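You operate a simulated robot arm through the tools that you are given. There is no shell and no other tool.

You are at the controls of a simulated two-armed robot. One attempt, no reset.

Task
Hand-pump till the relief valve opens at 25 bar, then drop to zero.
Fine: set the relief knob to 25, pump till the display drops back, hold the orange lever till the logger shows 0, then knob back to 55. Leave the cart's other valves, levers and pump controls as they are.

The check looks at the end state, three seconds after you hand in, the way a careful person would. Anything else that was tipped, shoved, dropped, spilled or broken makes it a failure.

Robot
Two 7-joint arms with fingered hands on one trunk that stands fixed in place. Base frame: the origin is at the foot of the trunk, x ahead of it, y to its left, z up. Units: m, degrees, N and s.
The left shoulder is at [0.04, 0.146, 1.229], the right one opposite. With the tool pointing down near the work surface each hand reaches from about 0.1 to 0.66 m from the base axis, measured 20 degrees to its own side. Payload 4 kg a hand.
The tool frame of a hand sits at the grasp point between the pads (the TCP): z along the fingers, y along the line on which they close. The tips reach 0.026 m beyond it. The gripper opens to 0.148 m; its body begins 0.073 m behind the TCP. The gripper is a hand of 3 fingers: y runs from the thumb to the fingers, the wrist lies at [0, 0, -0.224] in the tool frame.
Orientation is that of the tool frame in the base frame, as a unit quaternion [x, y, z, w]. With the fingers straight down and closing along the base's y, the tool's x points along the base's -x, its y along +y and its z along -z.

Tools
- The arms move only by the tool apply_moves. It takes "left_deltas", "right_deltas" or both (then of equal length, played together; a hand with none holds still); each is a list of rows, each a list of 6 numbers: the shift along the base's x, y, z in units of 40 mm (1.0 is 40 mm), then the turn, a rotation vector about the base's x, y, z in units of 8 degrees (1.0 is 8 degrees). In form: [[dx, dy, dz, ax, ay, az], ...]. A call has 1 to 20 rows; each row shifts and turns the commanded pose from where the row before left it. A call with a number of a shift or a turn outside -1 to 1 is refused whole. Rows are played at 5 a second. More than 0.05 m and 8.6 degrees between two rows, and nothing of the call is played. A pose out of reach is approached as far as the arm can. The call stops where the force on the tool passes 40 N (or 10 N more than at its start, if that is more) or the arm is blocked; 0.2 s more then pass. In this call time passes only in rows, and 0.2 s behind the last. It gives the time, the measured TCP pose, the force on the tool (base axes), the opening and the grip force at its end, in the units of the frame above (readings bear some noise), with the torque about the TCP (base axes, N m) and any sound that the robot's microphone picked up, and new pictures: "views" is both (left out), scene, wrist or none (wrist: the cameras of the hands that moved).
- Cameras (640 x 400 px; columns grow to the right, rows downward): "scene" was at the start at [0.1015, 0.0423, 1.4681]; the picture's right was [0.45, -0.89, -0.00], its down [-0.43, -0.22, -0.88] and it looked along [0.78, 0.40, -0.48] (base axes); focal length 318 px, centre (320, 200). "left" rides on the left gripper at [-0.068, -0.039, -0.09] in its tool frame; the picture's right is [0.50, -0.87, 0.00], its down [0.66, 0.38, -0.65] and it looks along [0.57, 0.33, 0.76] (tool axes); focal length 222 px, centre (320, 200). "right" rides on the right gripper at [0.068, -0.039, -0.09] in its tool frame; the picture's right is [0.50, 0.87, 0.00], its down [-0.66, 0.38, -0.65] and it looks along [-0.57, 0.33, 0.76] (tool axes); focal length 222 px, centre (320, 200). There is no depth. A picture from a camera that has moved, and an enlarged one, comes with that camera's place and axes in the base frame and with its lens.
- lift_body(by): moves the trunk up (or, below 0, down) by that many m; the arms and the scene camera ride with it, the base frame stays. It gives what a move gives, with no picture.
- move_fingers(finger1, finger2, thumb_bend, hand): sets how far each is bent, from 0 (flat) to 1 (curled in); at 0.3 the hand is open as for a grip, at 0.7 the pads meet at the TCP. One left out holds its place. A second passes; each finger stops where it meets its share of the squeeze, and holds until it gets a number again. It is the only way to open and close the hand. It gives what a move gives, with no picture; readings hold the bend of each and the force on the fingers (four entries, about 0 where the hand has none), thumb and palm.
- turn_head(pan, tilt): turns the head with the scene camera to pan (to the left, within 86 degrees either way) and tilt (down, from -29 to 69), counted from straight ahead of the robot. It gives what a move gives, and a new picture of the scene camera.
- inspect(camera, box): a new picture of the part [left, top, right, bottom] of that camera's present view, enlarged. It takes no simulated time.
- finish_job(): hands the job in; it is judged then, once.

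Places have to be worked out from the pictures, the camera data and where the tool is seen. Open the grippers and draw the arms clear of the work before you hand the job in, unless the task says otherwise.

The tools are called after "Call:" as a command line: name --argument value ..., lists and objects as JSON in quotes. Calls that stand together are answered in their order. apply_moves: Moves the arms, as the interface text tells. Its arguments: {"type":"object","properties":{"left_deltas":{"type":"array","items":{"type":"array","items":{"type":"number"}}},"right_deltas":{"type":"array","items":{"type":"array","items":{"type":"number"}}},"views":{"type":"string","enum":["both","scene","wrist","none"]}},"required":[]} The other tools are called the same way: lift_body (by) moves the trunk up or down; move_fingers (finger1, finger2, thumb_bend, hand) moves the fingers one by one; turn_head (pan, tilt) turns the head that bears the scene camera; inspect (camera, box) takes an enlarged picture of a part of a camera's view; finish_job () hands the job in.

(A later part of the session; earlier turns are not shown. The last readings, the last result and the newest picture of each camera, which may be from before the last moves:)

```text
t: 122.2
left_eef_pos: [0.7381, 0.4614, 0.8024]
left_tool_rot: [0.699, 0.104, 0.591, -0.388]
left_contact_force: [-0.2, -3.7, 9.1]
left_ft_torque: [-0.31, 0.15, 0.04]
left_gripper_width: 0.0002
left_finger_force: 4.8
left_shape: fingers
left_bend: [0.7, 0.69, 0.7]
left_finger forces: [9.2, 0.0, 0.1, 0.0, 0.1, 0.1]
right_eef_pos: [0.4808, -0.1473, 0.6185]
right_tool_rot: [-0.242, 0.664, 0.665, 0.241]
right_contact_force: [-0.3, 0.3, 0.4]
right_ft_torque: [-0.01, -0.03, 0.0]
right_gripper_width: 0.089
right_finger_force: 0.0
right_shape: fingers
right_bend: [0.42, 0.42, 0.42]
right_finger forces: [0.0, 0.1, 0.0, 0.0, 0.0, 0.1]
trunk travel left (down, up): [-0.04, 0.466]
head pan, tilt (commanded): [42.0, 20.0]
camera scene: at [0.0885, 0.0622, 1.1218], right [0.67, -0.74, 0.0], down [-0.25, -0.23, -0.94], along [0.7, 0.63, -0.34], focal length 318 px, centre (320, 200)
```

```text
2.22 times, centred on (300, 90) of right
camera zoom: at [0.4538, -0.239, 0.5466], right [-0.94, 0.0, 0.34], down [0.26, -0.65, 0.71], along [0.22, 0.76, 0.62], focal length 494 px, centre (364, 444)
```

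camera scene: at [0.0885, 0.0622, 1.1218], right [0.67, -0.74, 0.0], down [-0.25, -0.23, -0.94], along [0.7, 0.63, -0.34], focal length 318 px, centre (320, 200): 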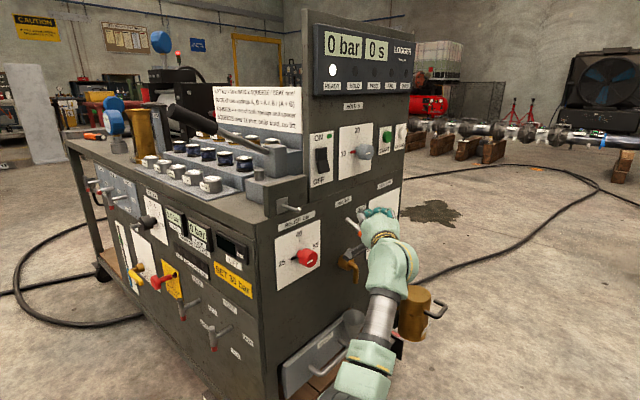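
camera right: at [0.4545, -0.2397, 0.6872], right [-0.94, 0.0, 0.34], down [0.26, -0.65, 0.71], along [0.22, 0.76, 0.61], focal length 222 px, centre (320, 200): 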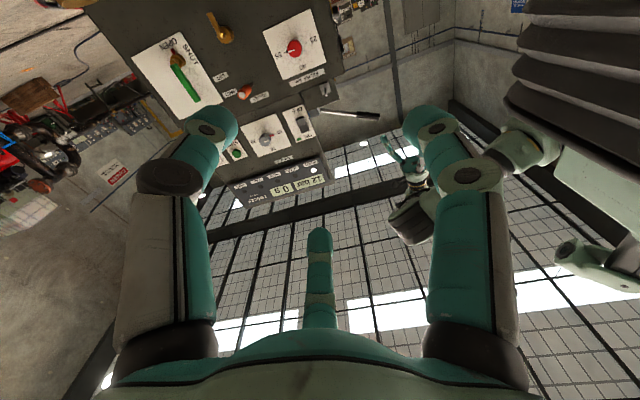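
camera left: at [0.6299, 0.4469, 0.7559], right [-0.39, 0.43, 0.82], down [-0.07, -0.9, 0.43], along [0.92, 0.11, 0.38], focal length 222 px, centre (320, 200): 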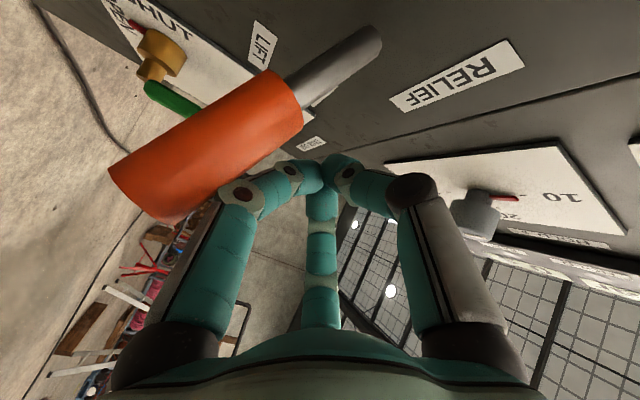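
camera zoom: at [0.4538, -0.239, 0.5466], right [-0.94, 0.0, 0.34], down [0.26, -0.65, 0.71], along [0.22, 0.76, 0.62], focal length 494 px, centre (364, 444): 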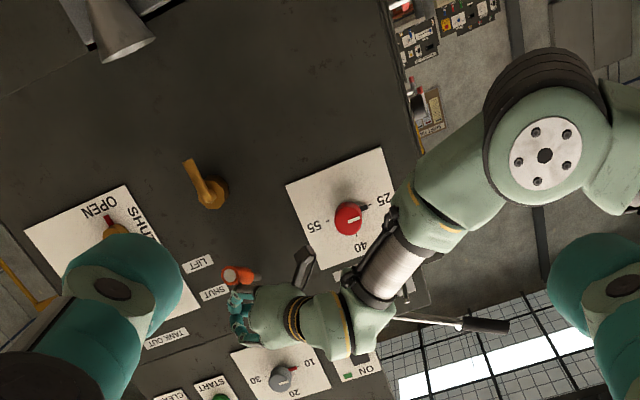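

The flow has stopped and the logger shows 0. I'll lift the fist slowly so the lever returns, then check that it's back at SHUT.

Call:
apply_moves --left_deltas '[[0, 0, 0.35, 0, 0, 0], [0, 0, 0.35, 0, 0, 0], [0, 0, 0.35, 0, 0, 0], [0, 0, 0.35, 0, 0, 0], [0, 0, 0.35, 0, 0, 0], [0, 0, 0.35, 0, 0, 0], [-0.7, -0.8, 0.1, 0, 0, 0], [-0.7, -0.8, 0.1, 0, 0, 0], [-0.7, -0.8, 0.1, 0, 0, 0], [-0.7, -0.8, 0.1, 0, 0, 0], [-0.7, -0.8, 0.1, 0, 0, 0]]' --views "both"

Call:
inspect --camera "scene" --box '[260, 180, 420, 300]'

Call:
inspect --camera "right" --box '[180, 0, 420, 180]'

```text
t: 124.6
left_eef_pos: [0.5982, 0.2998, 0.9045]
left_tool_rot: [0.699, 0.107, 0.591, -0.388]
left_contact_force: [0.9, -0.8, 0.5]
left_ft_torque: [0.01, -0.02, 0.0]
left_gripper_width: 0.0003
left_finger_force: 0.1
left_shape: fingers
left_bend: [0.7, 0.69, 0.7]
left_finger forces: [0.0, 0.0, 0.0, 0.0, 0.0, 0.0]
right_eef_pos: [0.4812, -0.1482, 0.6196]
right_tool_rot: [-0.242, 0.665, 0.664, 0.241]
right_contact_force: [0.4, 0.3, 0.1]
right_ft_torque: [-0.02, 0.0, -0.02]
right_gripper_width: 0.0888
right_finger_force: 0.1
right_shape: fingers
right_bend: [0.42, 0.42, 0.42]
right_finger forces: [0.0, 0.0, 0.1, 0.0, 0.0, 0.0]
trunk travel left (down, up): [-0.04, 0.466]
head pan, tilt (commanded): [42.0, 20.0]
camera scene: at [0.0892, 0.0628, 1.1217], right [0.67, -0.74, 0.0], down [-0.25, -0.23, -0.94], along [0.7, 0.63, -0.34], focal length 318 px, centre (320, 200)
camera left: at [0.4895, 0.2864, 0.8589], right [-0.39, 0.43, 0.82], down [-0.07, -0.9, 0.44], along [0.92, 0.11, 0.38], focal length 222 px, centre (320, 200)
```

scene: 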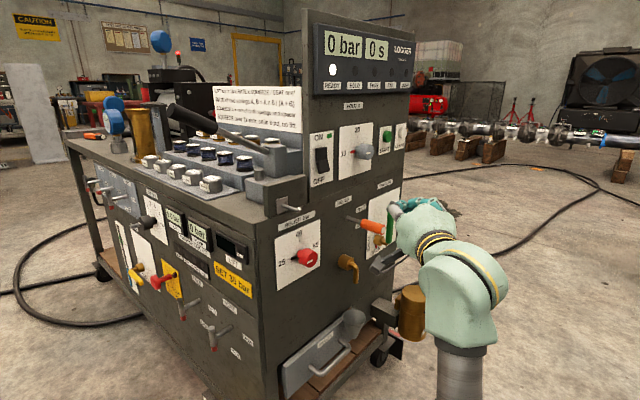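
left: 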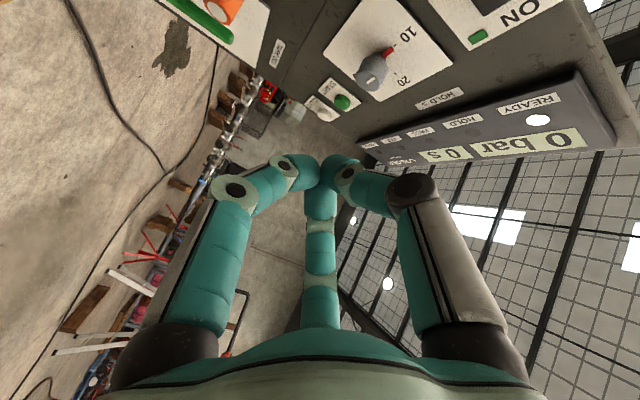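

```text
3.33 times, centred on (340, 240) of scene
camera zoom: at [0.0892, 0.0628, 1.1217], right [0.67, -0.74, 0.0], down [-0.25, -0.23, -0.94], along [0.7, 0.63, -0.34], focal length 1060 px, centre (253, 67)
```

zoom: 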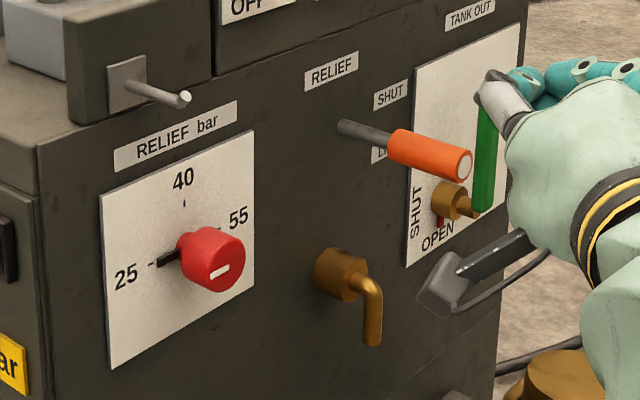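

```text
2.22 times, centred on (300, 90) of right
camera zoom: at [0.4541, -0.2387, 0.5464], right [-0.94, 0.0, 0.34], down [0.26, -0.65, 0.71], along [0.22, 0.76, 0.61], focal length 494 px, centre (364, 444)
```

zoom: 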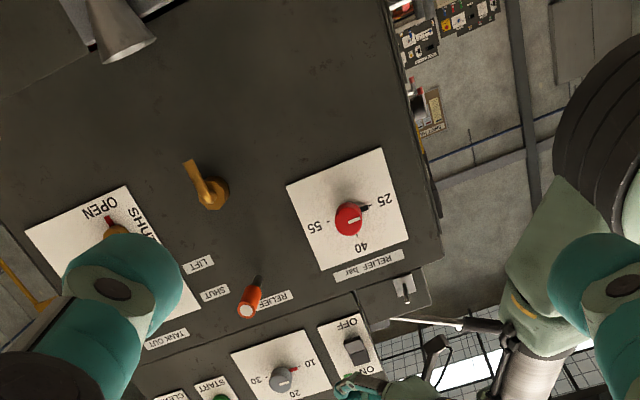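

The orange lever is back at SHUT and the logger still reads 0. Next I return the knob to 55. I'll swing the hand back to pointing +y on the knob axis with a roll of about −30° and open the fingers.

Call:
apply_moves --left_deltas '[[-0.2, 0.12, -0.44, 0, 0, 1], [-0.2, 0.12, -0.44, 0, 0, 1], [-0.2, 0.12, -0.44, 0, 0, 1], [-0.2, 0.12, -0.44, 0, 0, 1], [-0.2, 0.12, -0.44, 0, 0, 1], [-0.2, 0.12, -0.44, 0, 0, 1], [0, 0, -0.13, 0, -1, 0], [0, 0, -0.13, 0, -1, 0], [0, 0, -0.13, 0, -1, 0], [0, 0, -0.13, 0, -1, 0], [0, 0, -0.13, 0, -1, 0], [0, 0, -0.13, 0, -1, 0], [0, 0, -0.13, 0, -1, 0], [0, 0, -0.13, 0, -1, 0], [0, 0, -0.13, 0, -1, 0], [0, 0, -0.13, 0, -1, 0]]' --views "none"

Call:
move_fingers --hand "left" --finger1 0.42 --finger2 0.42 --thumb_bend 0.42

Call:
apply_moves --left_deltas '[[0, 0, 0, 0, 0, 0]]' --views "both"

```text
t: 128.0
left_eef_pos: [0.5511, 0.3296, 0.748]
left_tool_rot: [0.21, 0.675, 0.676, -0.21]
left_contact_force: [-0.5, -0.7, -0.2]
left_ft_torque: [0.02, -0.03, -0.02]
left_gripper_width: 0.0
left_finger_force: 0.0
left_shape: fingers
left_bend: [0.7, 0.69, 0.7]
left_finger forces: [0.1, 0.1, 0.0, 0.0, 0.1, 0.0]
right_eef_pos: [0.4813, -0.1473, 0.6206]
right_tool_rot: [-0.243, 0.664, 0.665, 0.241]
right_contact_force: [1.3, 0.3, -0.7]
right_ft_torque: [0.01, 0.0, 0.02]
right_gripper_width: 0.089
right_finger_force: 0.1
right_shape: fingers
right_bend: [0.42, 0.42, 0.42]
right_finger forces: [0.1, 0.0, 0.0, 0.1, 0.0, 0.0]
trunk travel left (down, up): [-0.04, 0.466]
head pan, tilt (commanded): [42.0, 20.0]
```

```text
t: 129.0
left_eef_pos: [0.5502, 0.3293, 0.7473]
left_tool_rot: [0.211, 0.675, 0.675, -0.211]
left_contact_force: [-1.2, -0.5, 0.4]
left_ft_torque: [0.02, -0.01, -0.01]
left_gripper_width: 0.088
left_finger_force: 0.1
left_shape: fingers
left_bend: [0.42, 0.42, 0.42]
left_finger forces: [0.1, 0.1, 0.1, 0.1, 0.0, 0.0]
right_eef_pos: [0.4811, -0.147, 0.6199]
right_tool_rot: [-0.241, 0.664, 0.665, 0.24]
right_contact_force: [0.1, -1.1, 0.0]
right_ft_torque: [0.01, 0.02, 0.0]
right_gripper_width: 0.0888
right_finger_force: 0.1
right_shape: fingers
right_bend: [0.42, 0.42, 0.42]
right_finger forces: [0.1, 0.0, 0.1, 0.0, 0.0, 0.1]
trunk travel left (down, up): [-0.04, 0.466]
head pan, tilt (commanded): [42.0, 20.0]
```

```text
t: 129.4
left_eef_pos: [0.5506, 0.3289, 0.7479]
left_tool_rot: [0.211, 0.675, 0.675, -0.211]
left_contact_force: [1.4, -1.2, -1.1]
left_ft_torque: [-0.02, 0.02, 0.01]
left_gripper_width: 0.0879
left_finger_force: 0.0
left_shape: fingers
left_bend: [0.42, 0.42, 0.42]
left_finger forces: [0.0, 0.0, 0.0, 0.0, 0.0, 0.0]
right_eef_pos: [0.4812, -0.1482, 0.619]
right_tool_rot: [-0.243, 0.664, 0.664, 0.241]
right_contact_force: [0.2, -0.1, 0.5]
right_ft_torque: [0.03, 0.0, -0.01]
right_gripper_width: 0.0888
right_finger_force: 0.1
right_shape: fingers
right_bend: [0.42, 0.42, 0.42]
right_finger forces: [0.0, 0.1, 0.1, 0.0, 0.0, 0.0]
trunk travel left (down, up): [-0.04, 0.466]
head pan, tilt (commanded): [42.0, 20.0]
camera scene: at [0.0895, 0.0632, 1.1216], right [0.67, -0.74, 0.0], down [-0.25, -0.23, -0.94], along [0.7, 0.63, -0.34], focal length 318 px, centre (320, 200)
camera left: at [0.585, 0.2388, 0.6771], right [-0.9, 0.0, -0.43], down [-0.32, -0.65, 0.68], along [-0.28, 0.76, 0.59], focal length 222 px, centre (320, 200)
```

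scene: 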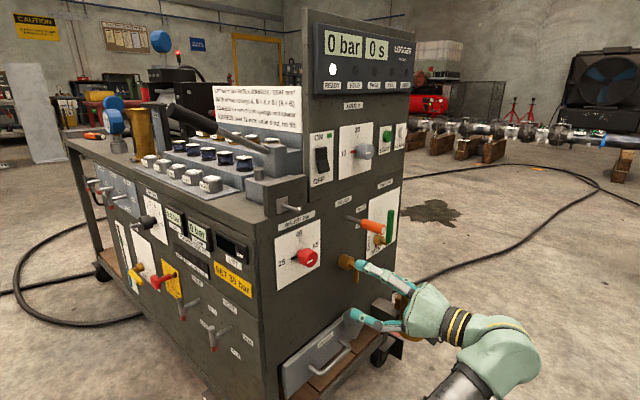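
left: 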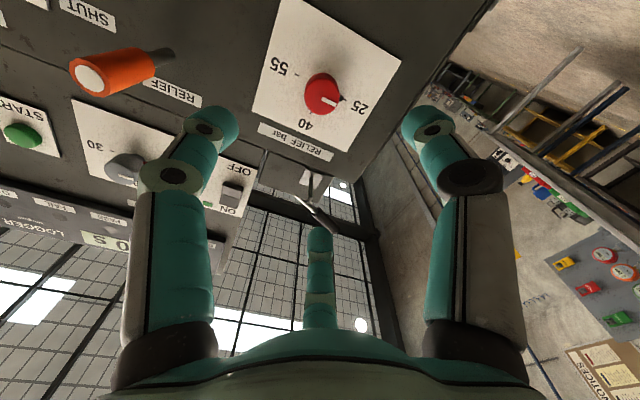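

The hand is aligned at a roll of about −35°. I'll advance along the axis onto the knob as before, in slowing steps.

Call:
apply_moves --left_deltas '[[0, 0.8, -0.02, 0, 0, 0], [0, 0.8, -0.02, 0, 0, 0], [0, 0.8, -0.02, 0, 0, 0], [0, 0.8, 0, 0, 0, 0], [0, 0.4, 0, 0, 0, 0], [0, 0.4, 0, 0, 0, 0], [0, 0.4, 0, 0, 0, 0]]' --views "both"

```text
t: 131.0
left_eef_pos: [0.5522, 0.5047, 0.745]
left_tool_rot: [0.212, 0.675, 0.675, -0.211]
left_contact_force: [-0.1, -0.2, -0.9]
left_ft_torque: [0.0, 0.0, -0.01]
left_gripper_width: 0.0883
left_finger_force: 0.0
left_shape: fingers
left_bend: [0.42, 0.42, 0.42]
left_finger forces: [0.1, 0.0, 0.0, 0.0, 0.0, 0.0]
right_eef_pos: [0.4811, -0.1477, 0.6191]
right_tool_rot: [-0.242, 0.665, 0.664, 0.242]
right_contact_force: [0.1, -0.3, -1.1]
right_ft_torque: [0.0, 0.01, 0.01]
right_gripper_width: 0.089
right_finger_force: 0.1
right_shape: fingers
right_bend: [0.42, 0.42, 0.42]
right_finger forces: [0.1, 0.0, 0.0, 0.1, 0.1, 0.0]
trunk travel left (down, up): [-0.04, 0.466]
head pan, tilt (commanded): [42.0, 20.0]
camera scene: at [0.0895, 0.0634, 1.1216], right [0.67, -0.74, 0.0], down [-0.25, -0.23, -0.94], along [0.7, 0.63, -0.34], focal length 318 px, centre (320, 200)
camera left: at [0.5863, 0.4147, 0.6743], right [-0.9, 0.0, -0.43], down [-0.32, -0.65, 0.68], along [-0.28, 0.76, 0.59], focal length 222 px, centre (320, 200)
```

scene: 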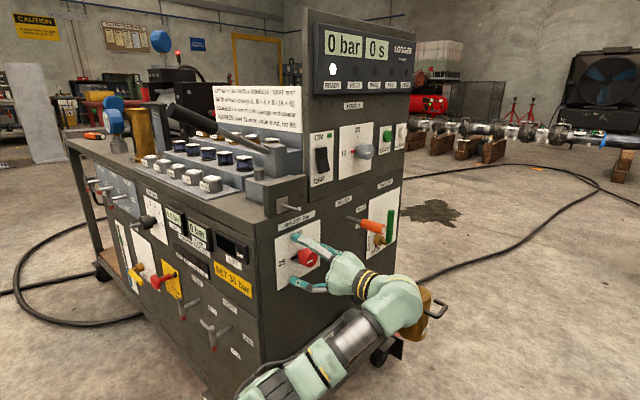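
left: 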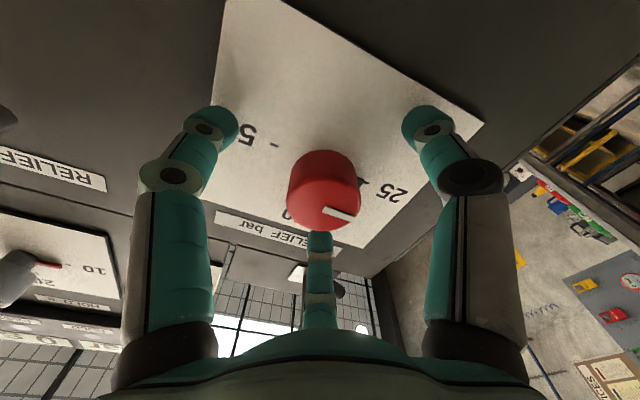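

The fingers are around the knob; a 2 mm nudge centres it, and then I close.

Call:
apply_moves --left_deltas '[[-0.05, 0.02, 0, 0, 0, 0]]' --views "none"

Call:
move_fingers --hand "left" --finger1 0.68 --finger2 0.68 --thumb_bend 0.68

Call:
inspect --camera "left" --box '[200, 80, 440, 250]'

```text
t: 131.4
left_eef_pos: [0.5491, 0.5063, 0.746]
left_tool_rot: [0.212, 0.675, 0.675, -0.209]
left_contact_force: [0.4, -0.6, 0.3]
left_ft_torque: [0.02, -0.01, 0.01]
left_gripper_width: 0.0881
left_finger_force: 0.0
left_shape: fingers
left_bend: [0.42, 0.42, 0.42]
left_finger forces: [0.0, 0.0, 0.1, 0.0, 0.1, 0.0]
right_eef_pos: [0.4807, -0.1468, 0.619]
right_tool_rot: [-0.242, 0.664, 0.665, 0.241]
right_contact_force: [0.1, -0.9, -1.0]
right_ft_torque: [0.03, 0.01, 0.01]
right_gripper_width: 0.0889
right_finger_force: 0.0
right_shape: fingers
right_bend: [0.42, 0.42, 0.42]
right_finger forces: [0.0, 0.0, 0.1, 0.0, 0.0, 0.0]
trunk travel left (down, up): [-0.04, 0.466]
head pan, tilt (commanded): [42.0, 20.0]
```

```text
t: 132.4
left_eef_pos: [0.5489, 0.5069, 0.745]
left_tool_rot: [0.212, 0.675, 0.675, -0.211]
left_contact_force: [-3.2, 3.0, -2.4]
left_ft_torque: [-0.07, 0.06, 0.06]
left_gripper_width: 0.0274
left_finger_force: 10.8
left_shape: fingers
left_bend: [0.6, 0.61, 0.63]
left_finger forces: [6.0, 5.8, 0.1, 0.0, 9.5, 0.0]
right_eef_pos: [0.481, -0.148, 0.6189]
right_tool_rot: [-0.242, 0.665, 0.664, 0.241]
right_contact_force: [-0.4, -0.4, 0.2]
right_ft_torque: [0.01, -0.02, 0.02]
right_gripper_width: 0.089
right_finger_force: 0.1
right_shape: fingers
right_bend: [0.42, 0.42, 0.42]
right_finger forces: [0.0, 0.1, 0.0, 0.0, 0.0, 0.1]
trunk travel left (down, up): [-0.04, 0.466]
head pan, tilt (commanded): [42.0, 20.0]
```

```text
2.35 times, centred on (320, 165) of left
camera zoom: at [0.5837, 0.4159, 0.6742], right [-0.9, 0.0, -0.43], down [-0.32, -0.65, 0.68], along [-0.28, 0.76, 0.59], focal length 523 px, centre (320, 282)
```

zoom: 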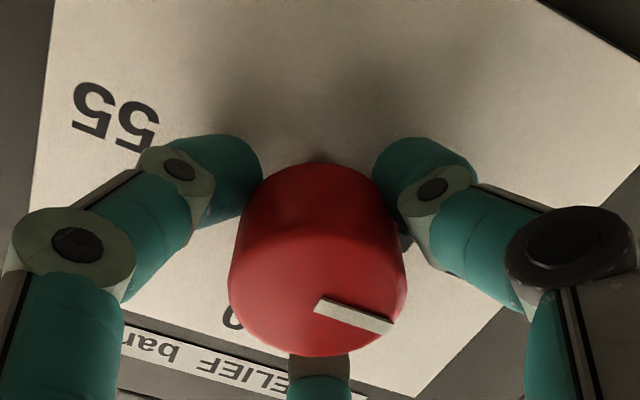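

The grip is good. I'll turn clockwise 88° within the range already proven.

Call:
apply_moves --left_deltas '[[0, 0, 0, 0, 1, 0], [0, 0, 0, 0, 1, 0], [0, 0, 0, 0, 1, 0], [0, 0, 0, 0, 1, 0], [0, 0, 0, 0, 1, 0], [0, 0, 0, 0, 1, 0], [0, 0, 0, 0, 1, 0], [0, 0, 0, 0, 1, 0], [0, 0, 0, 0, 1, 0], [0, 0, 0, 0, 1, 0], [0, 0, 0, 0, 1, 0]]' --views "both"

```text
t: 134.8
left_eef_pos: [0.5491, 0.5071, 0.7459]
left_tool_rot: [0.621, 0.338, 0.338, -0.621]
left_contact_force: [-0.8, 4.7, 3.7]
left_ft_torque: [0.06, -0.02, 0.01]
left_gripper_width: 0.0269
left_finger_force: 10.6
left_shape: fingers
left_bend: [0.61, 0.61, 0.63]
left_finger forces: [5.6, 6.6, 0.0, 0.0, 9.2, 0.0]
right_eef_pos: [0.4806, -0.1473, 0.6185]
right_tool_rot: [-0.243, 0.664, 0.665, 0.241]
right_contact_force: [0.2, 0.2, 0.1]
right_ft_torque: [-0.02, 0.0, -0.01]
right_gripper_width: 0.0891
right_finger_force: 0.2
right_shape: fingers
right_bend: [0.42, 0.42, 0.42]
right_finger forces: [0.1, 0.1, 0.0, 0.0, 0.1, 0.0]
trunk travel left (down, up): [-0.04, 0.466]
head pan, tilt (commanded): [42.0, 20.0]
camera scene: at [0.0892, 0.0634, 1.1216], right [0.67, -0.74, 0.0], down [-0.25, -0.23, -0.94], along [0.7, 0.63, -0.34], focal length 318 px, centre (320, 200)
camera left: at [0.4807, 0.4161, 0.7097], right [-0.46, 0.0, 0.89], down [0.67, -0.65, 0.34], along [0.58, 0.76, 0.3], focal length 222 px, centre (320, 200)
```

scene: 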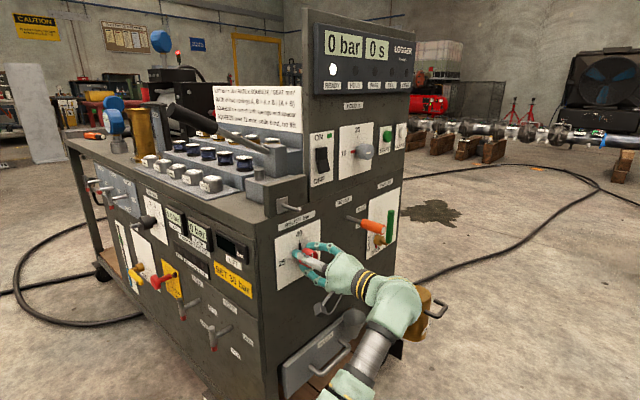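
left: 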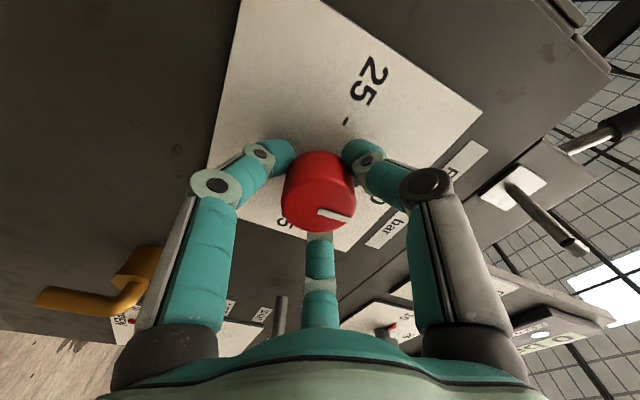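

The knob has come round to about 40 with low forces. I'll try 24° more, watching for any reach warning.

Call:
apply_moves --left_deltas '[[0, 0, 0, 0, 1, 0], [0, 0, 0, 0, 1, 0], [0, 0, 0, 0, 1, 0]]' --views "none"

```text
t: 135.6
left_eef_pos: [0.5489, 0.5071, 0.7446]
left_tool_rot: [-0.677, -0.202, -0.202, 0.678]
left_contact_force: [-0.5, 3.1, 4.2]
left_ft_torque: [0.09, -0.05, -0.01]
left_gripper_width: 0.0271
left_finger_force: 10.2
left_shape: fingers
left_bend: [0.61, 0.61, 0.63]
left_finger forces: [5.5, 6.1, 0.1, 0.0, 9.8, 0.1]
right_eef_pos: [0.481, -0.1475, 0.6195]
right_tool_rot: [-0.242, 0.664, 0.665, 0.241]
right_contact_force: [-0.7, -0.5, 0.1]
right_ft_torque: [-0.01, -0.01, -0.02]
right_gripper_width: 0.089
right_finger_force: 0.0
right_shape: fingers
right_bend: [0.42, 0.42, 0.42]
right_finger forces: [0.0, 0.1, 0.0, 0.1, 0.1, 0.1]
trunk travel left (down, up): [-0.04, 0.466]
head pan, tilt (commanded): [42.0, 20.0]
```

Still no reach issue and the knob follows. I'll open here, roll back 120° around the knob without touching it, and take the second grip.

Call:
move_fingers --hand "left" --finger1 0.42 --finger2 0.42 --thumb_bend 0.42

Call:
apply_moves --left_deltas '[[0, 0, 0, 0, -1, 0], [0, 0, 0, 0, -1, 0], [0, 0, 0, 0, -1, 0], [0, 0, 0, 0, -1, 0], [0, 0, 0, 0, -1, 0], [0, 0, 0, 0, -1, 0], [0, 0, 0, 0, -1, 0], [0, 0, 0, 0, -1, 0], [0, 0, 0, 0, -1, 0], [0, 0, 0, 0, -1, 0], [0, 0, 0, 0, -1, 0], [0, 0, 0, 0, -1, 0], [0, 0, 0, 0, -1, 0], [0, 0, 0, 0, -1, 0], [0, 0, 0, 0, -1, 0]]' --views "both"

Call:
inspect --camera "scene" --box '[270, 210, 350, 290]'

```text
t: 136.6
left_eef_pos: [0.5491, 0.5073, 0.7449]
left_tool_rot: [0.679, 0.201, 0.203, -0.677]
left_contact_force: [0.3, -1.0, 0.0]
left_ft_torque: [-0.04, -0.01, -0.01]
left_gripper_width: 0.0881
left_finger_force: 0.0
left_shape: fingers
left_bend: [0.42, 0.42, 0.42]
left_finger forces: [0.0, 0.0, 0.0, 0.0, 0.0, 0.1]
right_eef_pos: [0.4806, -0.1466, 0.6194]
right_tool_rot: [-0.243, 0.664, 0.665, 0.242]
right_contact_force: [0.3, -0.5, 0.5]
right_ft_torque: [-0.05, 0.0, -0.02]
right_gripper_width: 0.0888
right_finger_force: 0.1
right_shape: fingers
right_bend: [0.42, 0.42, 0.42]
right_finger forces: [0.1, 0.0, 0.0, 0.0, 0.0, 0.1]
trunk travel left (down, up): [-0.04, 0.466]
head pan, tilt (commanded): [42.0, 20.0]
```

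```text
t: 139.8
left_eef_pos: [0.5487, 0.5067, 0.7452]
left_tool_rot: [0.164, 0.687, 0.689, -0.161]
left_contact_force: [-0.4, 0.5, 1.2]
left_ft_torque: [0.0, 0.0, 0.0]
left_gripper_width: 0.0878
left_finger_force: 0.0
left_shape: fingers
left_bend: [0.42, 0.42, 0.42]
left_finger forces: [0.0, 0.0, 0.0, 0.0, 0.0, 0.1]
right_eef_pos: [0.4809, -0.1483, 0.6188]
right_tool_rot: [-0.242, 0.665, 0.664, 0.241]
right_contact_force: [-0.2, 0.4, 0.2]
right_ft_torque: [0.01, -0.02, -0.02]
right_gripper_width: 0.0888
right_finger_force: 0.0
right_shape: fingers
right_bend: [0.42, 0.42, 0.42]
right_finger forces: [0.0, 0.0, 0.0, 0.0, 0.0, 0.0]
trunk travel left (down, up): [-0.04, 0.466]
head pan, tilt (commanded): [42.0, 20.0]
camera scene: at [0.0895, 0.0633, 1.1216], right [0.67, -0.74, 0.0], down [-0.25, -0.23, -0.94], along [0.7, 0.63, -0.34], focal length 318 px, centre (320, 200)
camera left: at [0.5933, 0.4159, 0.6798], right [-0.83, 0.0, -0.55], down [-0.42, -0.65, 0.63], along [-0.36, 0.76, 0.55], focal length 222 px, centre (320, 200)
```

scene: 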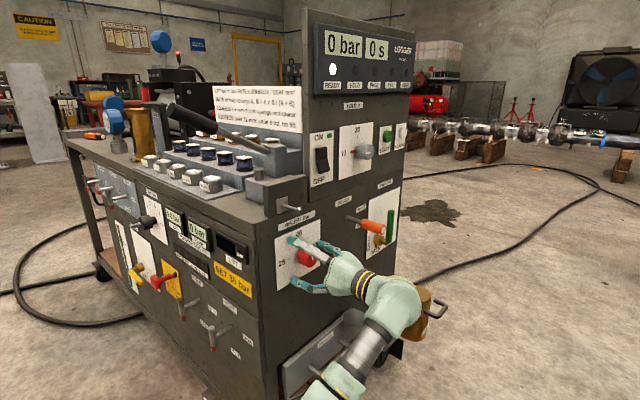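
left: 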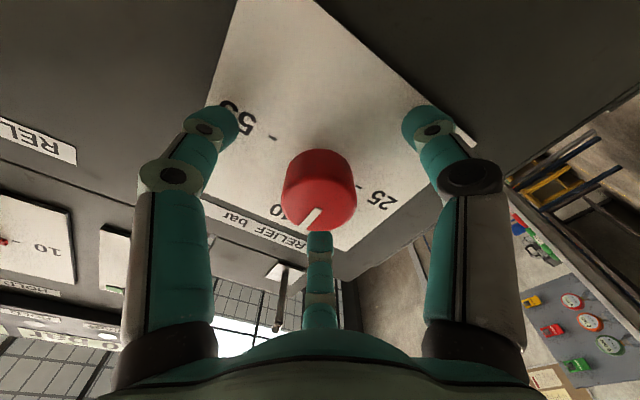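

```text
5.00 times, centred on (310, 250) of scene
camera zoom: at [0.0895, 0.0633, 1.1216], right [0.67, -0.74, 0.0], down [-0.25, -0.23, -0.94], along [0.7, 0.63, -0.34], focal length 1590 px, centre (370, -50)
```

zoom: 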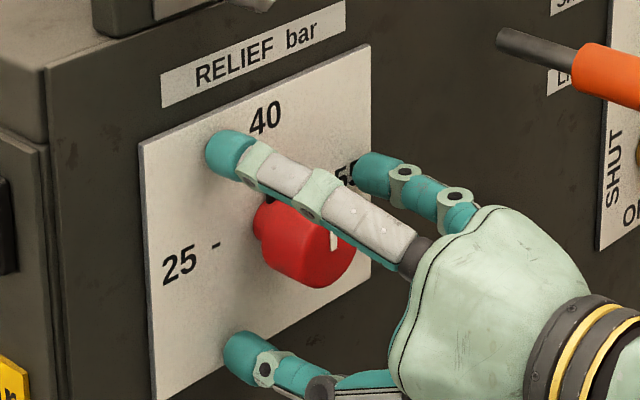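

Now I close on the knob for the second bite, with the pointer between fingers.

Call:
move_fingers --hand "left" --finger1 0.68 --finger2 0.68 --thumb_bend 0.68

Call:
inspect --camera "left" --box '[200, 80, 440, 250]'

```text
t: 140.8
left_eef_pos: [0.5492, 0.5077, 0.7442]
left_tool_rot: [0.164, 0.688, 0.687, -0.164]
left_contact_force: [-1.3, 2.7, -3.1]
left_ft_torque: [-0.07, 0.0, 0.03]
left_gripper_width: 0.0272
left_finger_force: 10.0
left_shape: fingers
left_bend: [0.6, 0.61, 0.63]
left_finger forces: [5.8, 5.3, 0.0, 0.0, 8.9, 0.0]
right_eef_pos: [0.4819, -0.1461, 0.6191]
right_tool_rot: [-0.242, 0.665, 0.664, 0.241]
right_contact_force: [-0.3, 0.6, 0.3]
right_ft_torque: [-0.03, 0.02, -0.02]
right_gripper_width: 0.0891
right_finger_force: 0.0
right_shape: fingers
right_bend: [0.42, 0.42, 0.42]
right_finger forces: [0.0, 0.1, 0.1, 0.0, 0.1, 0.0]
trunk travel left (down, up): [-0.04, 0.466]
head pan, tilt (commanded): [42.0, 20.0]
```

```text
2.35 times, centred on (320, 165) of left
camera zoom: at [0.5929, 0.4166, 0.6792], right [-0.84, 0.0, -0.55], down [-0.41, -0.65, 0.63], along [-0.36, 0.76, 0.55], focal length 523 px, centre (320, 282)
```

zoom: 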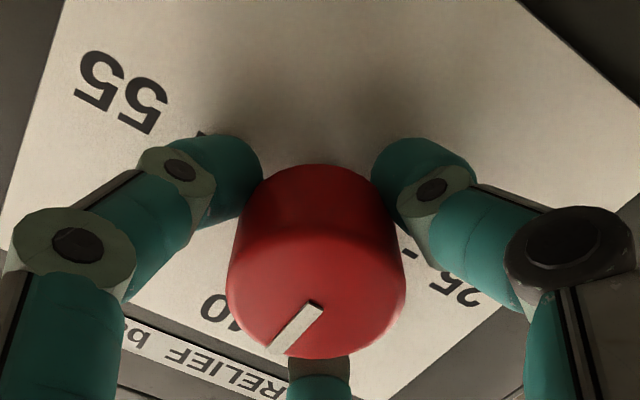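

The white mark shows the knob is actually at 40 (about 90°): it seems to have settled into a detent when I let go. So I need a full 90° clockwise from here, which ends at roll −117°, well within range.

Call:
apply_moves --left_deltas '[[0, 0, 0, 0, 1, 0], [0, 0, 0, 0, 1, 0], [0, 0, 0, 0, 1, 0], [0, 0, 0, 0, 1, 0], [0, 0, 0, 0, 1, 0], [0, 0, 0, 0, 1, 0], [0, 0, 0, 0, 1, 0], [0, 0, 0, 0, 1, 0], [0, 0, 0, 0, 1, 0], [0, 0, 0, 0, 1, 0], [0, 0, 0, 0, 1, 0]]' --views "both"

Call:
inspect --camera "left" --box '[200, 80, 440, 250]'

Call:
inspect --camera "scene" --box '[270, 210, 350, 290]'

```text
t: 143.2
left_eef_pos: [0.5494, 0.5059, 0.7461]
left_tool_rot: [0.596, 0.381, 0.381, -0.595]
left_contact_force: [0.2, 4.8, 2.2]
left_ft_torque: [0.06, -0.02, -0.02]
left_gripper_width: 0.0268
left_finger_force: 9.9
left_shape: fingers
left_bend: [0.61, 0.61, 0.63]
left_finger forces: [6.0, 6.6, 0.1, 0.0, 8.0, 0.0]
right_eef_pos: [0.4807, -0.1464, 0.6192]
right_tool_rot: [-0.242, 0.664, 0.665, 0.241]
right_contact_force: [0.3, -0.2, 0.6]
right_ft_torque: [-0.03, 0.0, -0.03]
right_gripper_width: 0.0892
right_finger_force: 0.2
right_shape: fingers
right_bend: [0.42, 0.42, 0.42]
right_finger forces: [0.1, 0.0, 0.0, 0.0, 0.1, 0.0]
trunk travel left (down, up): [-0.04, 0.466]
head pan, tilt (commanded): [42.0, 20.0]
camera scene: at [0.0894, 0.0636, 1.1216], right [0.67, -0.74, 0.0], down [-0.25, -0.23, -0.94], along [0.7, 0.63, -0.34], focal length 318 px, centre (320, 200)
camera left: at [0.486, 0.4165, 0.7007], right [-0.58, 0.0, 0.82], down [0.62, -0.65, 0.44], along [0.54, 0.76, 0.38], focal length 222 px, centre (320, 200)
```

scene: 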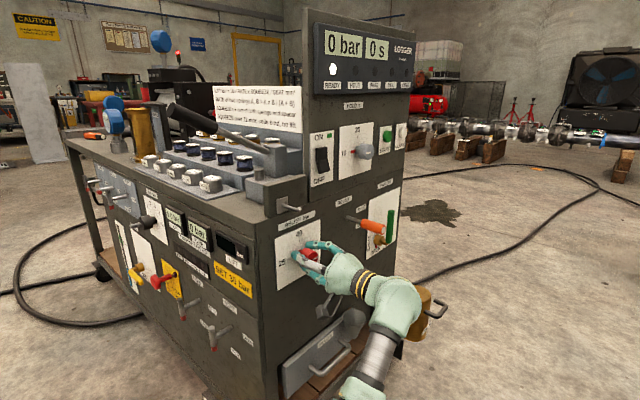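
left: 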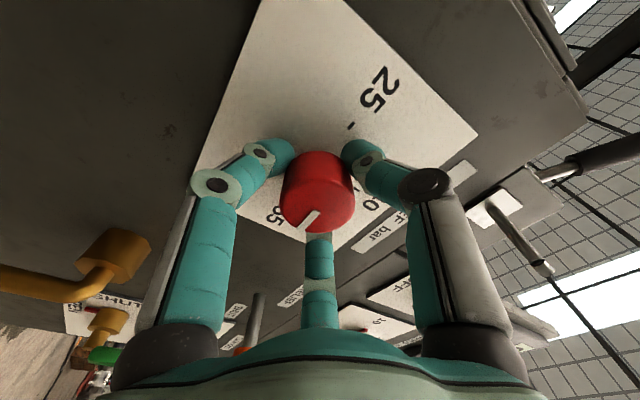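

```text
2.35 times, centred on (320, 165) of left
camera zoom: at [0.486, 0.4165, 0.7007], right [-0.58, 0.0, 0.82], down [0.62, -0.65, 0.44], along [0.54, 0.76, 0.38], focal length 523 px, centre (320, 282)
```

zoom: 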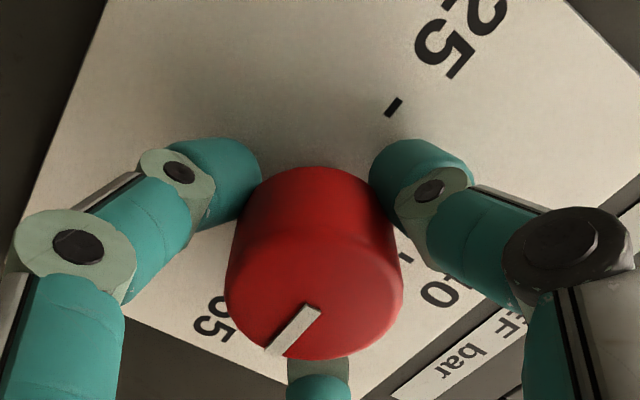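

```text
5.00 times, centred on (310, 250) of scene
camera zoom: at [0.0894, 0.0636, 1.1216], right [0.67, -0.74, 0.0], down [-0.25, -0.23, -0.94], along [0.7, 0.63, -0.34], focal length 1590 px, centre (370, -50)
```

zoom: 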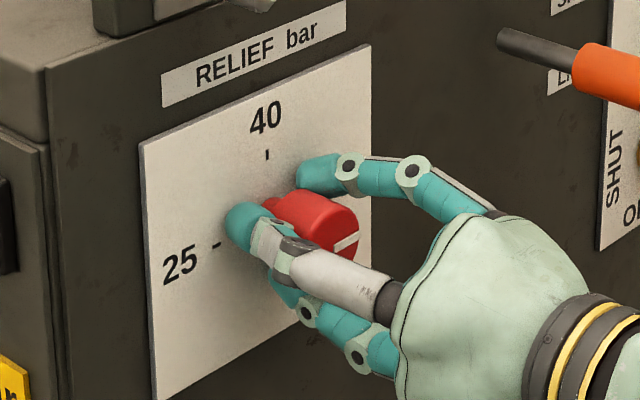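

The mark is within a couple of degrees of 55. I'll add the last 2°, open the fingers, and back straight out.

Call:
apply_moves --left_deltas '[[0, 0, 0, 0, 0.25, 0]]' --views "none"

Call:
move_fingers --hand "left" --finger1 0.42 --finger2 0.42 --thumb_bend 0.42

Call:
apply_moves --left_deltas '[[0, -0.7, 0, 0, 0, 0], [0, -0.8, 0, 0, 0, 0], [0, -0.8, 0, 0, 0, 0], [0, -0.8, 0, 0, 0, 0]]' --views "both"

Call:
inspect --camera "scene" --box '[280, 225, 340, 275]'

Call:
inspect --camera "left" --box '[240, 40, 420, 180]'

```text
t: 143.6
left_eef_pos: [0.5485, 0.5068, 0.7448]
left_tool_rot: [0.603, 0.37, 0.37, -0.602]
left_contact_force: [0.8, 6.6, 2.6]
left_ft_torque: [0.06, -0.02, -0.04]
left_gripper_width: 0.0271
left_finger_force: 10.5
left_shape: fingers
left_bend: [0.61, 0.61, 0.63]
left_finger forces: [6.5, 6.8, 0.0, 0.1, 8.0, 0.1]
right_eef_pos: [0.4818, -0.1478, 0.6195]
right_tool_rot: [-0.242, 0.665, 0.664, 0.242]
right_contact_force: [0.8, -0.4, 1.0]
right_ft_torque: [0.0, 0.0, 0.03]
right_gripper_width: 0.0888
right_finger_force: 0.0
right_shape: fingers
right_bend: [0.42, 0.42, 0.42]
right_finger forces: [0.1, 0.1, 0.0, 0.0, 0.0, 0.0]
trunk travel left (down, up): [-0.04, 0.466]
head pan, tilt (commanded): [42.0, 20.0]
```

```text
t: 144.6
left_eef_pos: [0.5491, 0.5064, 0.746]
left_tool_rot: [0.603, 0.371, 0.37, -0.602]
left_contact_force: [-0.2, -0.2, 0.5]
left_ft_torque: [0.01, -0.01, 0.0]
left_gripper_width: 0.088
left_finger_force: 0.2
left_shape: fingers
left_bend: [0.42, 0.42, 0.42]
left_finger forces: [0.0, 0.0, 0.1, 0.0, 0.0, 0.1]
right_eef_pos: [0.4824, -0.148, 0.6193]
right_tool_rot: [-0.242, 0.664, 0.664, 0.242]
right_contact_force: [-0.7, -0.1, 0.0]
right_ft_torque: [-0.02, -0.02, -0.03]
right_gripper_width: 0.0885
right_finger_force: 0.2
right_shape: fingers
right_bend: [0.42, 0.42, 0.42]
right_finger forces: [0.1, 0.0, 0.0, 0.1, 0.0, 0.1]
trunk travel left (down, up): [-0.04, 0.466]
head pan, tilt (commanded): [42.0, 20.0]
```

```text
t: 145.6
left_eef_pos: [0.5479, 0.3838, 0.7455]
left_tool_rot: [-0.602, -0.371, -0.37, 0.602]
left_contact_force: [0.4, 0.3, -0.4]
left_ft_torque: [-0.04, 0.01, -0.03]
left_gripper_width: 0.0882
left_finger_force: 0.1
left_shape: fingers
left_bend: [0.42, 0.42, 0.42]
left_finger forces: [0.0, 0.0, 0.0, 0.1, 0.0, 0.1]
right_eef_pos: [0.4809, -0.1476, 0.6193]
right_tool_rot: [-0.241, 0.665, 0.664, 0.241]
right_contact_force: [0.2, 0.2, 0.4]
right_ft_torque: [0.02, 0.03, -0.01]
right_gripper_width: 0.0889
right_finger_force: 0.1
right_shape: fingers
right_bend: [0.42, 0.42, 0.42]
right_finger forces: [0.0, 0.1, 0.0, 0.0, 0.1, 0.0]
trunk travel left (down, up): [-0.04, 0.466]
head pan, tilt (commanded): [42.0, 20.0]
camera scene: at [0.0895, 0.0629, 1.1216], right [0.67, -0.74, 0.0], down [-0.25, -0.23, -0.94], along [0.7, 0.63, -0.34], focal length 318 px, centre (320, 200)
camera left: at [0.4831, 0.2925, 0.7028], right [-0.55, 0.0, 0.84], down [0.63, -0.65, 0.42], along [0.55, 0.76, 0.36], focal length 222 px, centre (320, 200)
```

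scene: 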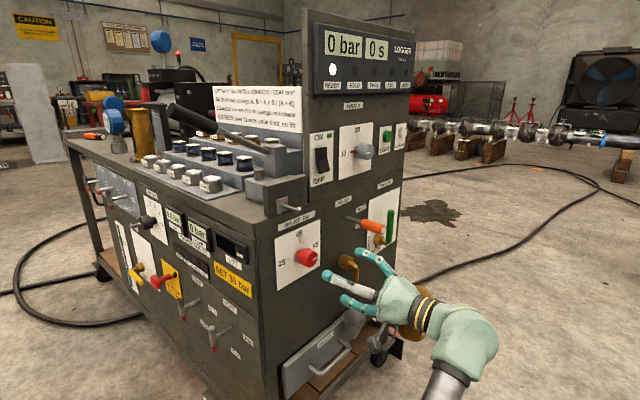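
left: 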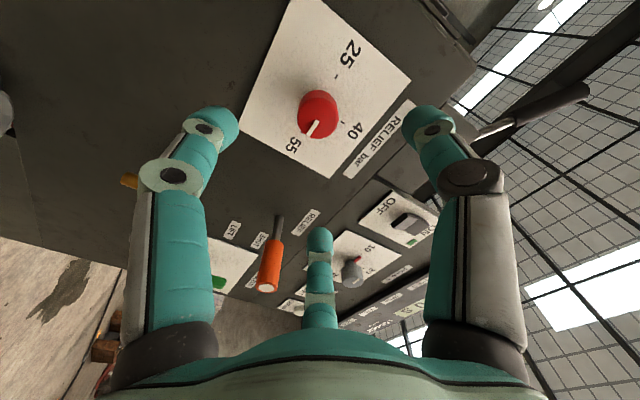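

```text
8.00 times, centred on (310, 250) of scene
camera zoom: at [0.0895, 0.0629, 1.1216], right [0.67, -0.74, 0.0], down [-0.25, -0.23, -0.94], along [0.7, 0.63, -0.34], focal length 2545 px, centre (400, -200)
```

zoom: 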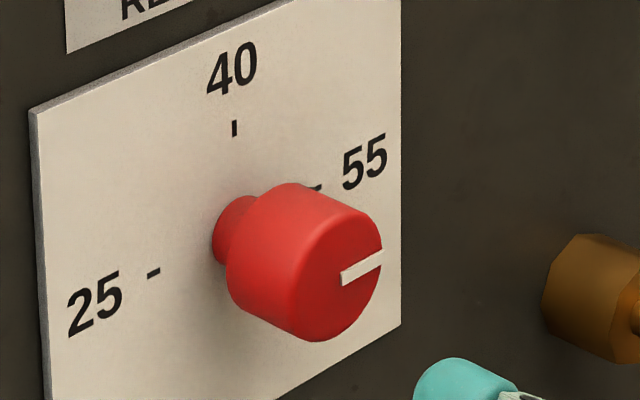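

```text
2.86 times, centred on (330, 110) of left
camera zoom: at [0.4831, 0.2925, 0.7028], right [-0.55, 0.0, 0.84], down [0.63, -0.65, 0.42], along [0.55, 0.76, 0.36], focal length 635 px, centre (291, 457)
```

zoom: 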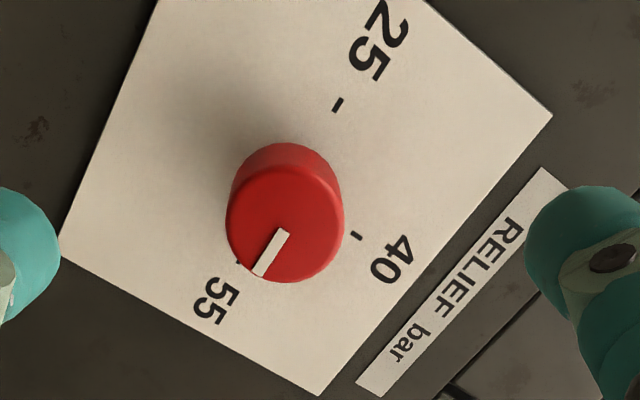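

The pointer looks right on 55, the logger reads 0 and the lever is at SHUT. I'll take sharper views to confirm the knob angle.

Call:
inspect --camera "scene" --box '[292, 238, 332, 270]'

Call:
inspect --camera "left" --box '[275, 75, 365, 145]'

Call:
inspect --camera "right" --box '[290, 50, 380, 120]'

```text
12.50 times, centred on (312, 254) of scene
camera zoom: at [0.0895, 0.0629, 1.1216], right [0.67, -0.74, 0.0], down [-0.25, -0.23, -0.94], along [0.7, 0.63, -0.34], focal length 3976 px, centre (420, -475)
```

zoom: 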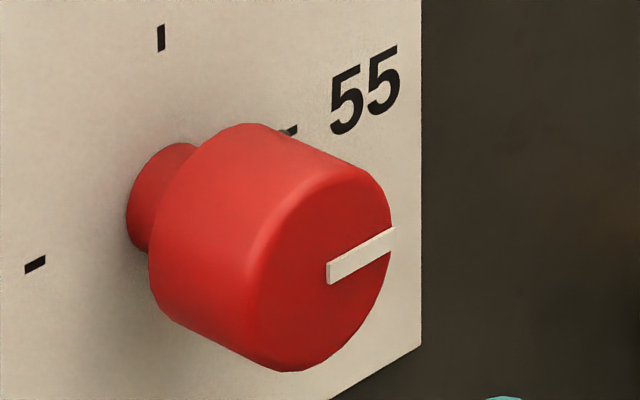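

```text
5.71 times, centred on (320, 110) of left
camera zoom: at [0.4831, 0.2925, 0.7028], right [-0.55, 0.0, 0.84], down [0.63, -0.65, 0.42], along [0.55, 0.76, 0.36], focal length 1269 px, centre (320, 714)
```

zoom: 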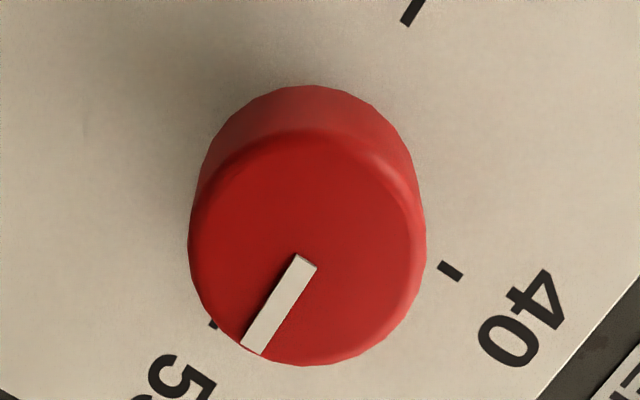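

```text
5.71 times, centred on (335, 85) of right
camera zoom: at [0.4543, -0.2386, 0.5463], right [-0.94, 0.0, 0.34], down [0.26, -0.65, 0.71], along [0.22, 0.76, 0.61], focal length 1269 px, centre (234, 857)
```

zoom: 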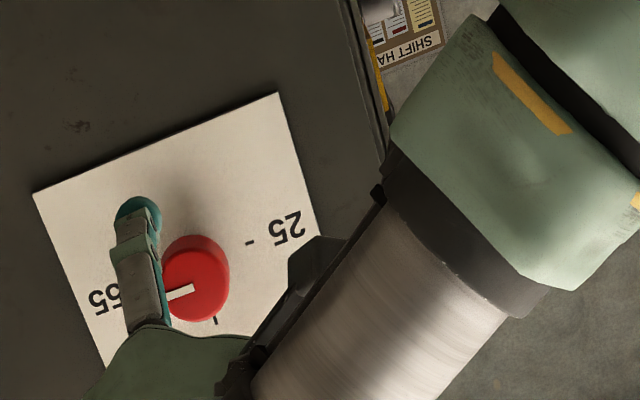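

Both cameras put the pointer within about 2° of 55, so the controls are set. I'll open both hands fully and draw both arms well back from the cart.

Call:
move_fingers --hand "right" --finger1 0.3 --finger2 0.3 --thumb_bend 0.3

Call:
apply_moves --left_deltas '[[-0.2, -0.8, 0.2, 0, 0, 0], [-0.2, -0.8, 0.2, 0, 0, 0], [-0.2, -0.8, 0.2, 0, 0, 0], [-0.2, -0.8, 0.2, 0, 0, 0], [-0.2, -0.6, 0.2, 0, 0, 0]]' --right_deltas '[[-0.2, -0.7, 0, 0, 0, 0], [-0.2, -0.7, 0, 0, 0, 0], [-0.2, -0.7, 0, 0, 0, 0], [-0.2, -0.7, 0, 0, 0, 0], [-0.2, -0.7, 0, 0, 0, 0]]' --views "none"

Call:
move_fingers --hand "left" --finger1 0.3 --finger2 0.3 --thumb_bend 0.3

Call:
turn_head --pan 42 --tilt 24

```text
t: 146.6
left_eef_pos: [0.5477, 0.3818, 0.7452]
left_tool_rot: [0.602, 0.371, 0.371, -0.602]
left_contact_force: [0.9, 0.2, -0.5]
left_ft_torque: [-0.02, -0.02, -0.02]
left_gripper_width: 0.0882
left_finger_force: 0.0
left_shape: fingers
left_bend: [0.42, 0.42, 0.42]
left_finger forces: [0.0, 0.0, 0.0, 0.0, 0.0, 0.1]
right_eef_pos: [0.4822, -0.1466, 0.6192]
right_tool_rot: [-0.242, 0.665, 0.664, 0.242]
right_contact_force: [-0.3, 0.8, -0.2]
right_ft_torque: [-0.02, -0.03, 0.01]
right_gripper_width: 0.1267
right_finger_force: 0.0
right_shape: fingers
right_bend: [0.3, 0.3, 0.3]
right_finger forces: [0.1, 0.0, 0.0, 0.0, 0.0, 0.1]
trunk travel left (down, up): [-0.04, 0.466]
head pan, tilt (commanded): [42.0, 20.0]
```

```text
t: 148.0
left_eef_pos: [0.506, 0.2621, 0.8019]
left_tool_rot: [-0.569, -0.387, -0.37, 0.624]
left_contact_force: [0.8, -1.0, -0.6]
left_ft_torque: [0.01, 0.0, 0.0]
left_gripper_width: 0.0882
left_finger_force: 0.1
left_shape: fingers
left_bend: [0.42, 0.42, 0.42]
left_finger forces: [0.1, 0.0, 0.1, 0.0, 0.0, 0.0]
right_eef_pos: [0.4391, -0.2913, 0.6195]
right_tool_rot: [-0.242, 0.665, 0.665, 0.241]
right_contact_force: [-0.3, -0.1, -0.1]
right_ft_torque: [-0.02, -0.01, -0.03]
right_gripper_width: 0.1267
right_finger_force: 0.0
right_shape: fingers
right_bend: [0.3, 0.3, 0.3]
right_finger forces: [0.1, 0.0, 0.0, 0.0, 0.0, 0.1]
trunk travel left (down, up): [-0.04, 0.466]
head pan, tilt (commanded): [42.0, 20.0]
stopped in row 5 (left hand): the arm was blocked; the commanded pose is now the measured one
```

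```text
t: 149.0
left_eef_pos: [0.5062, 0.2628, 0.8018]
left_tool_rot: [-0.569, -0.388, -0.37, 0.623]
left_contact_force: [0.5, 0.6, 0.0]
left_ft_torque: [-0.02, 0.0, 0.02]
left_gripper_width: 0.1263
left_finger_force: 0.2
left_shape: fingers
left_bend: [0.3, 0.3, 0.3]
left_finger forces: [0.0, 0.1, 0.0, 0.0, 0.0, 0.0]
right_eef_pos: [0.44, -0.2891, 0.6189]
right_tool_rot: [-0.242, 0.664, 0.665, 0.241]
right_contact_force: [-0.9, 0.2, 0.5]
right_ft_torque: [0.01, 0.02, -0.01]
right_gripper_width: 0.1267
right_finger_force: 0.0
right_shape: fingers
right_bend: [0.3, 0.3, 0.3]
right_finger forces: [0.0, 0.0, 0.1, 0.1, 0.0, 0.0]
trunk travel left (down, up): [-0.04, 0.466]
head pan, tilt (commanded): [42.0, 20.0]
```

```text
t: 149.6
left_eef_pos: [0.5055, 0.2622, 0.8009]
left_tool_rot: [-0.569, -0.387, -0.37, 0.624]
left_contact_force: [0.3, 0.1, 0.0]
left_ft_torque: [0.04, -0.01, 0.0]
left_gripper_width: 0.1266
left_finger_force: 0.0
left_shape: fingers
left_bend: [0.3, 0.3, 0.3]
left_finger forces: [0.0, 0.0, 0.0, 0.0, 0.1, 0.1]
right_eef_pos: [0.4395, -0.2886, 0.6191]
right_tool_rot: [-0.242, 0.665, 0.664, 0.242]
right_contact_force: [0.2, -0.9, -0.5]
right_ft_torque: [0.03, 0.01, -0.02]
right_gripper_width: 0.1266
right_finger_force: 0.0
right_shape: fingers
right_bend: [0.3, 0.3, 0.3]
right_finger forces: [0.1, 0.0, 0.1, 0.1, 0.0, 0.0]
trunk travel left (down, up): [-0.04, 0.466]
head pan, tilt (commanded): [42.0, 24.0]
camera scene: at [0.089, 0.0627, 1.1151], right [0.67, -0.74, 0.0], down [-0.3, -0.27, -0.91], along [0.68, 0.61, -0.41], focal length 318 px, centre (320, 200)
```

scene: 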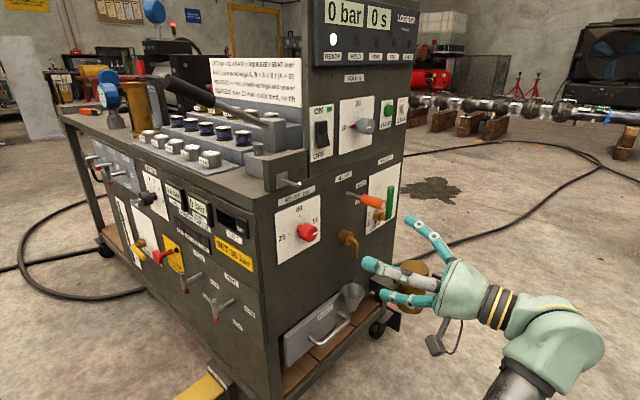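

The logger reads 0, with everything on the cart in place. The left arm reported "blocked" on its last retreat row, so I'll look at the arms before moving further.

Call:
turn_head --pan 10 --tilt 55

```text
t: 150.6
left_eef_pos: [0.5075, 0.2633, 0.8015]
left_tool_rot: [-0.568, -0.388, -0.369, 0.624]
left_contact_force: [-0.3, 0.1, 0.3]
left_ft_torque: [-0.02, 0.0, -0.02]
left_gripper_width: 0.1264
left_finger_force: 0.1
left_shape: fingers
left_bend: [0.3, 0.3, 0.3]
left_finger forces: [0.0, 0.1, 0.0, 0.0, 0.1, 0.0]
right_eef_pos: [0.4393, -0.2884, 0.6187]
right_tool_rot: [-0.243, 0.664, 0.665, 0.241]
right_contact_force: [0.1, 0.3, -0.2]
right_ft_torque: [0.0, -0.02, 0.0]
right_gripper_width: 0.1264
right_finger_force: 0.0
right_shape: fingers
right_bend: [0.3, 0.3, 0.3]
right_finger forces: [0.0, 0.0, 0.0, 0.0, 0.0, 0.0]
trunk travel left (down, up): [-0.04, 0.466]
head pan, tilt (commanded): [10.0, 55.0]
camera scene: at [0.0913, 0.0134, 1.0696], right [0.17, -0.98, 0.0], down [-0.81, -0.14, -0.57], along [0.57, 0.1, -0.82], focal length 318 px, centre (320, 200)
```

scene: 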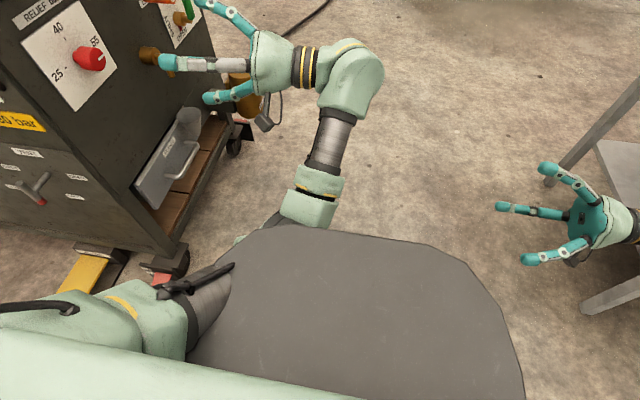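

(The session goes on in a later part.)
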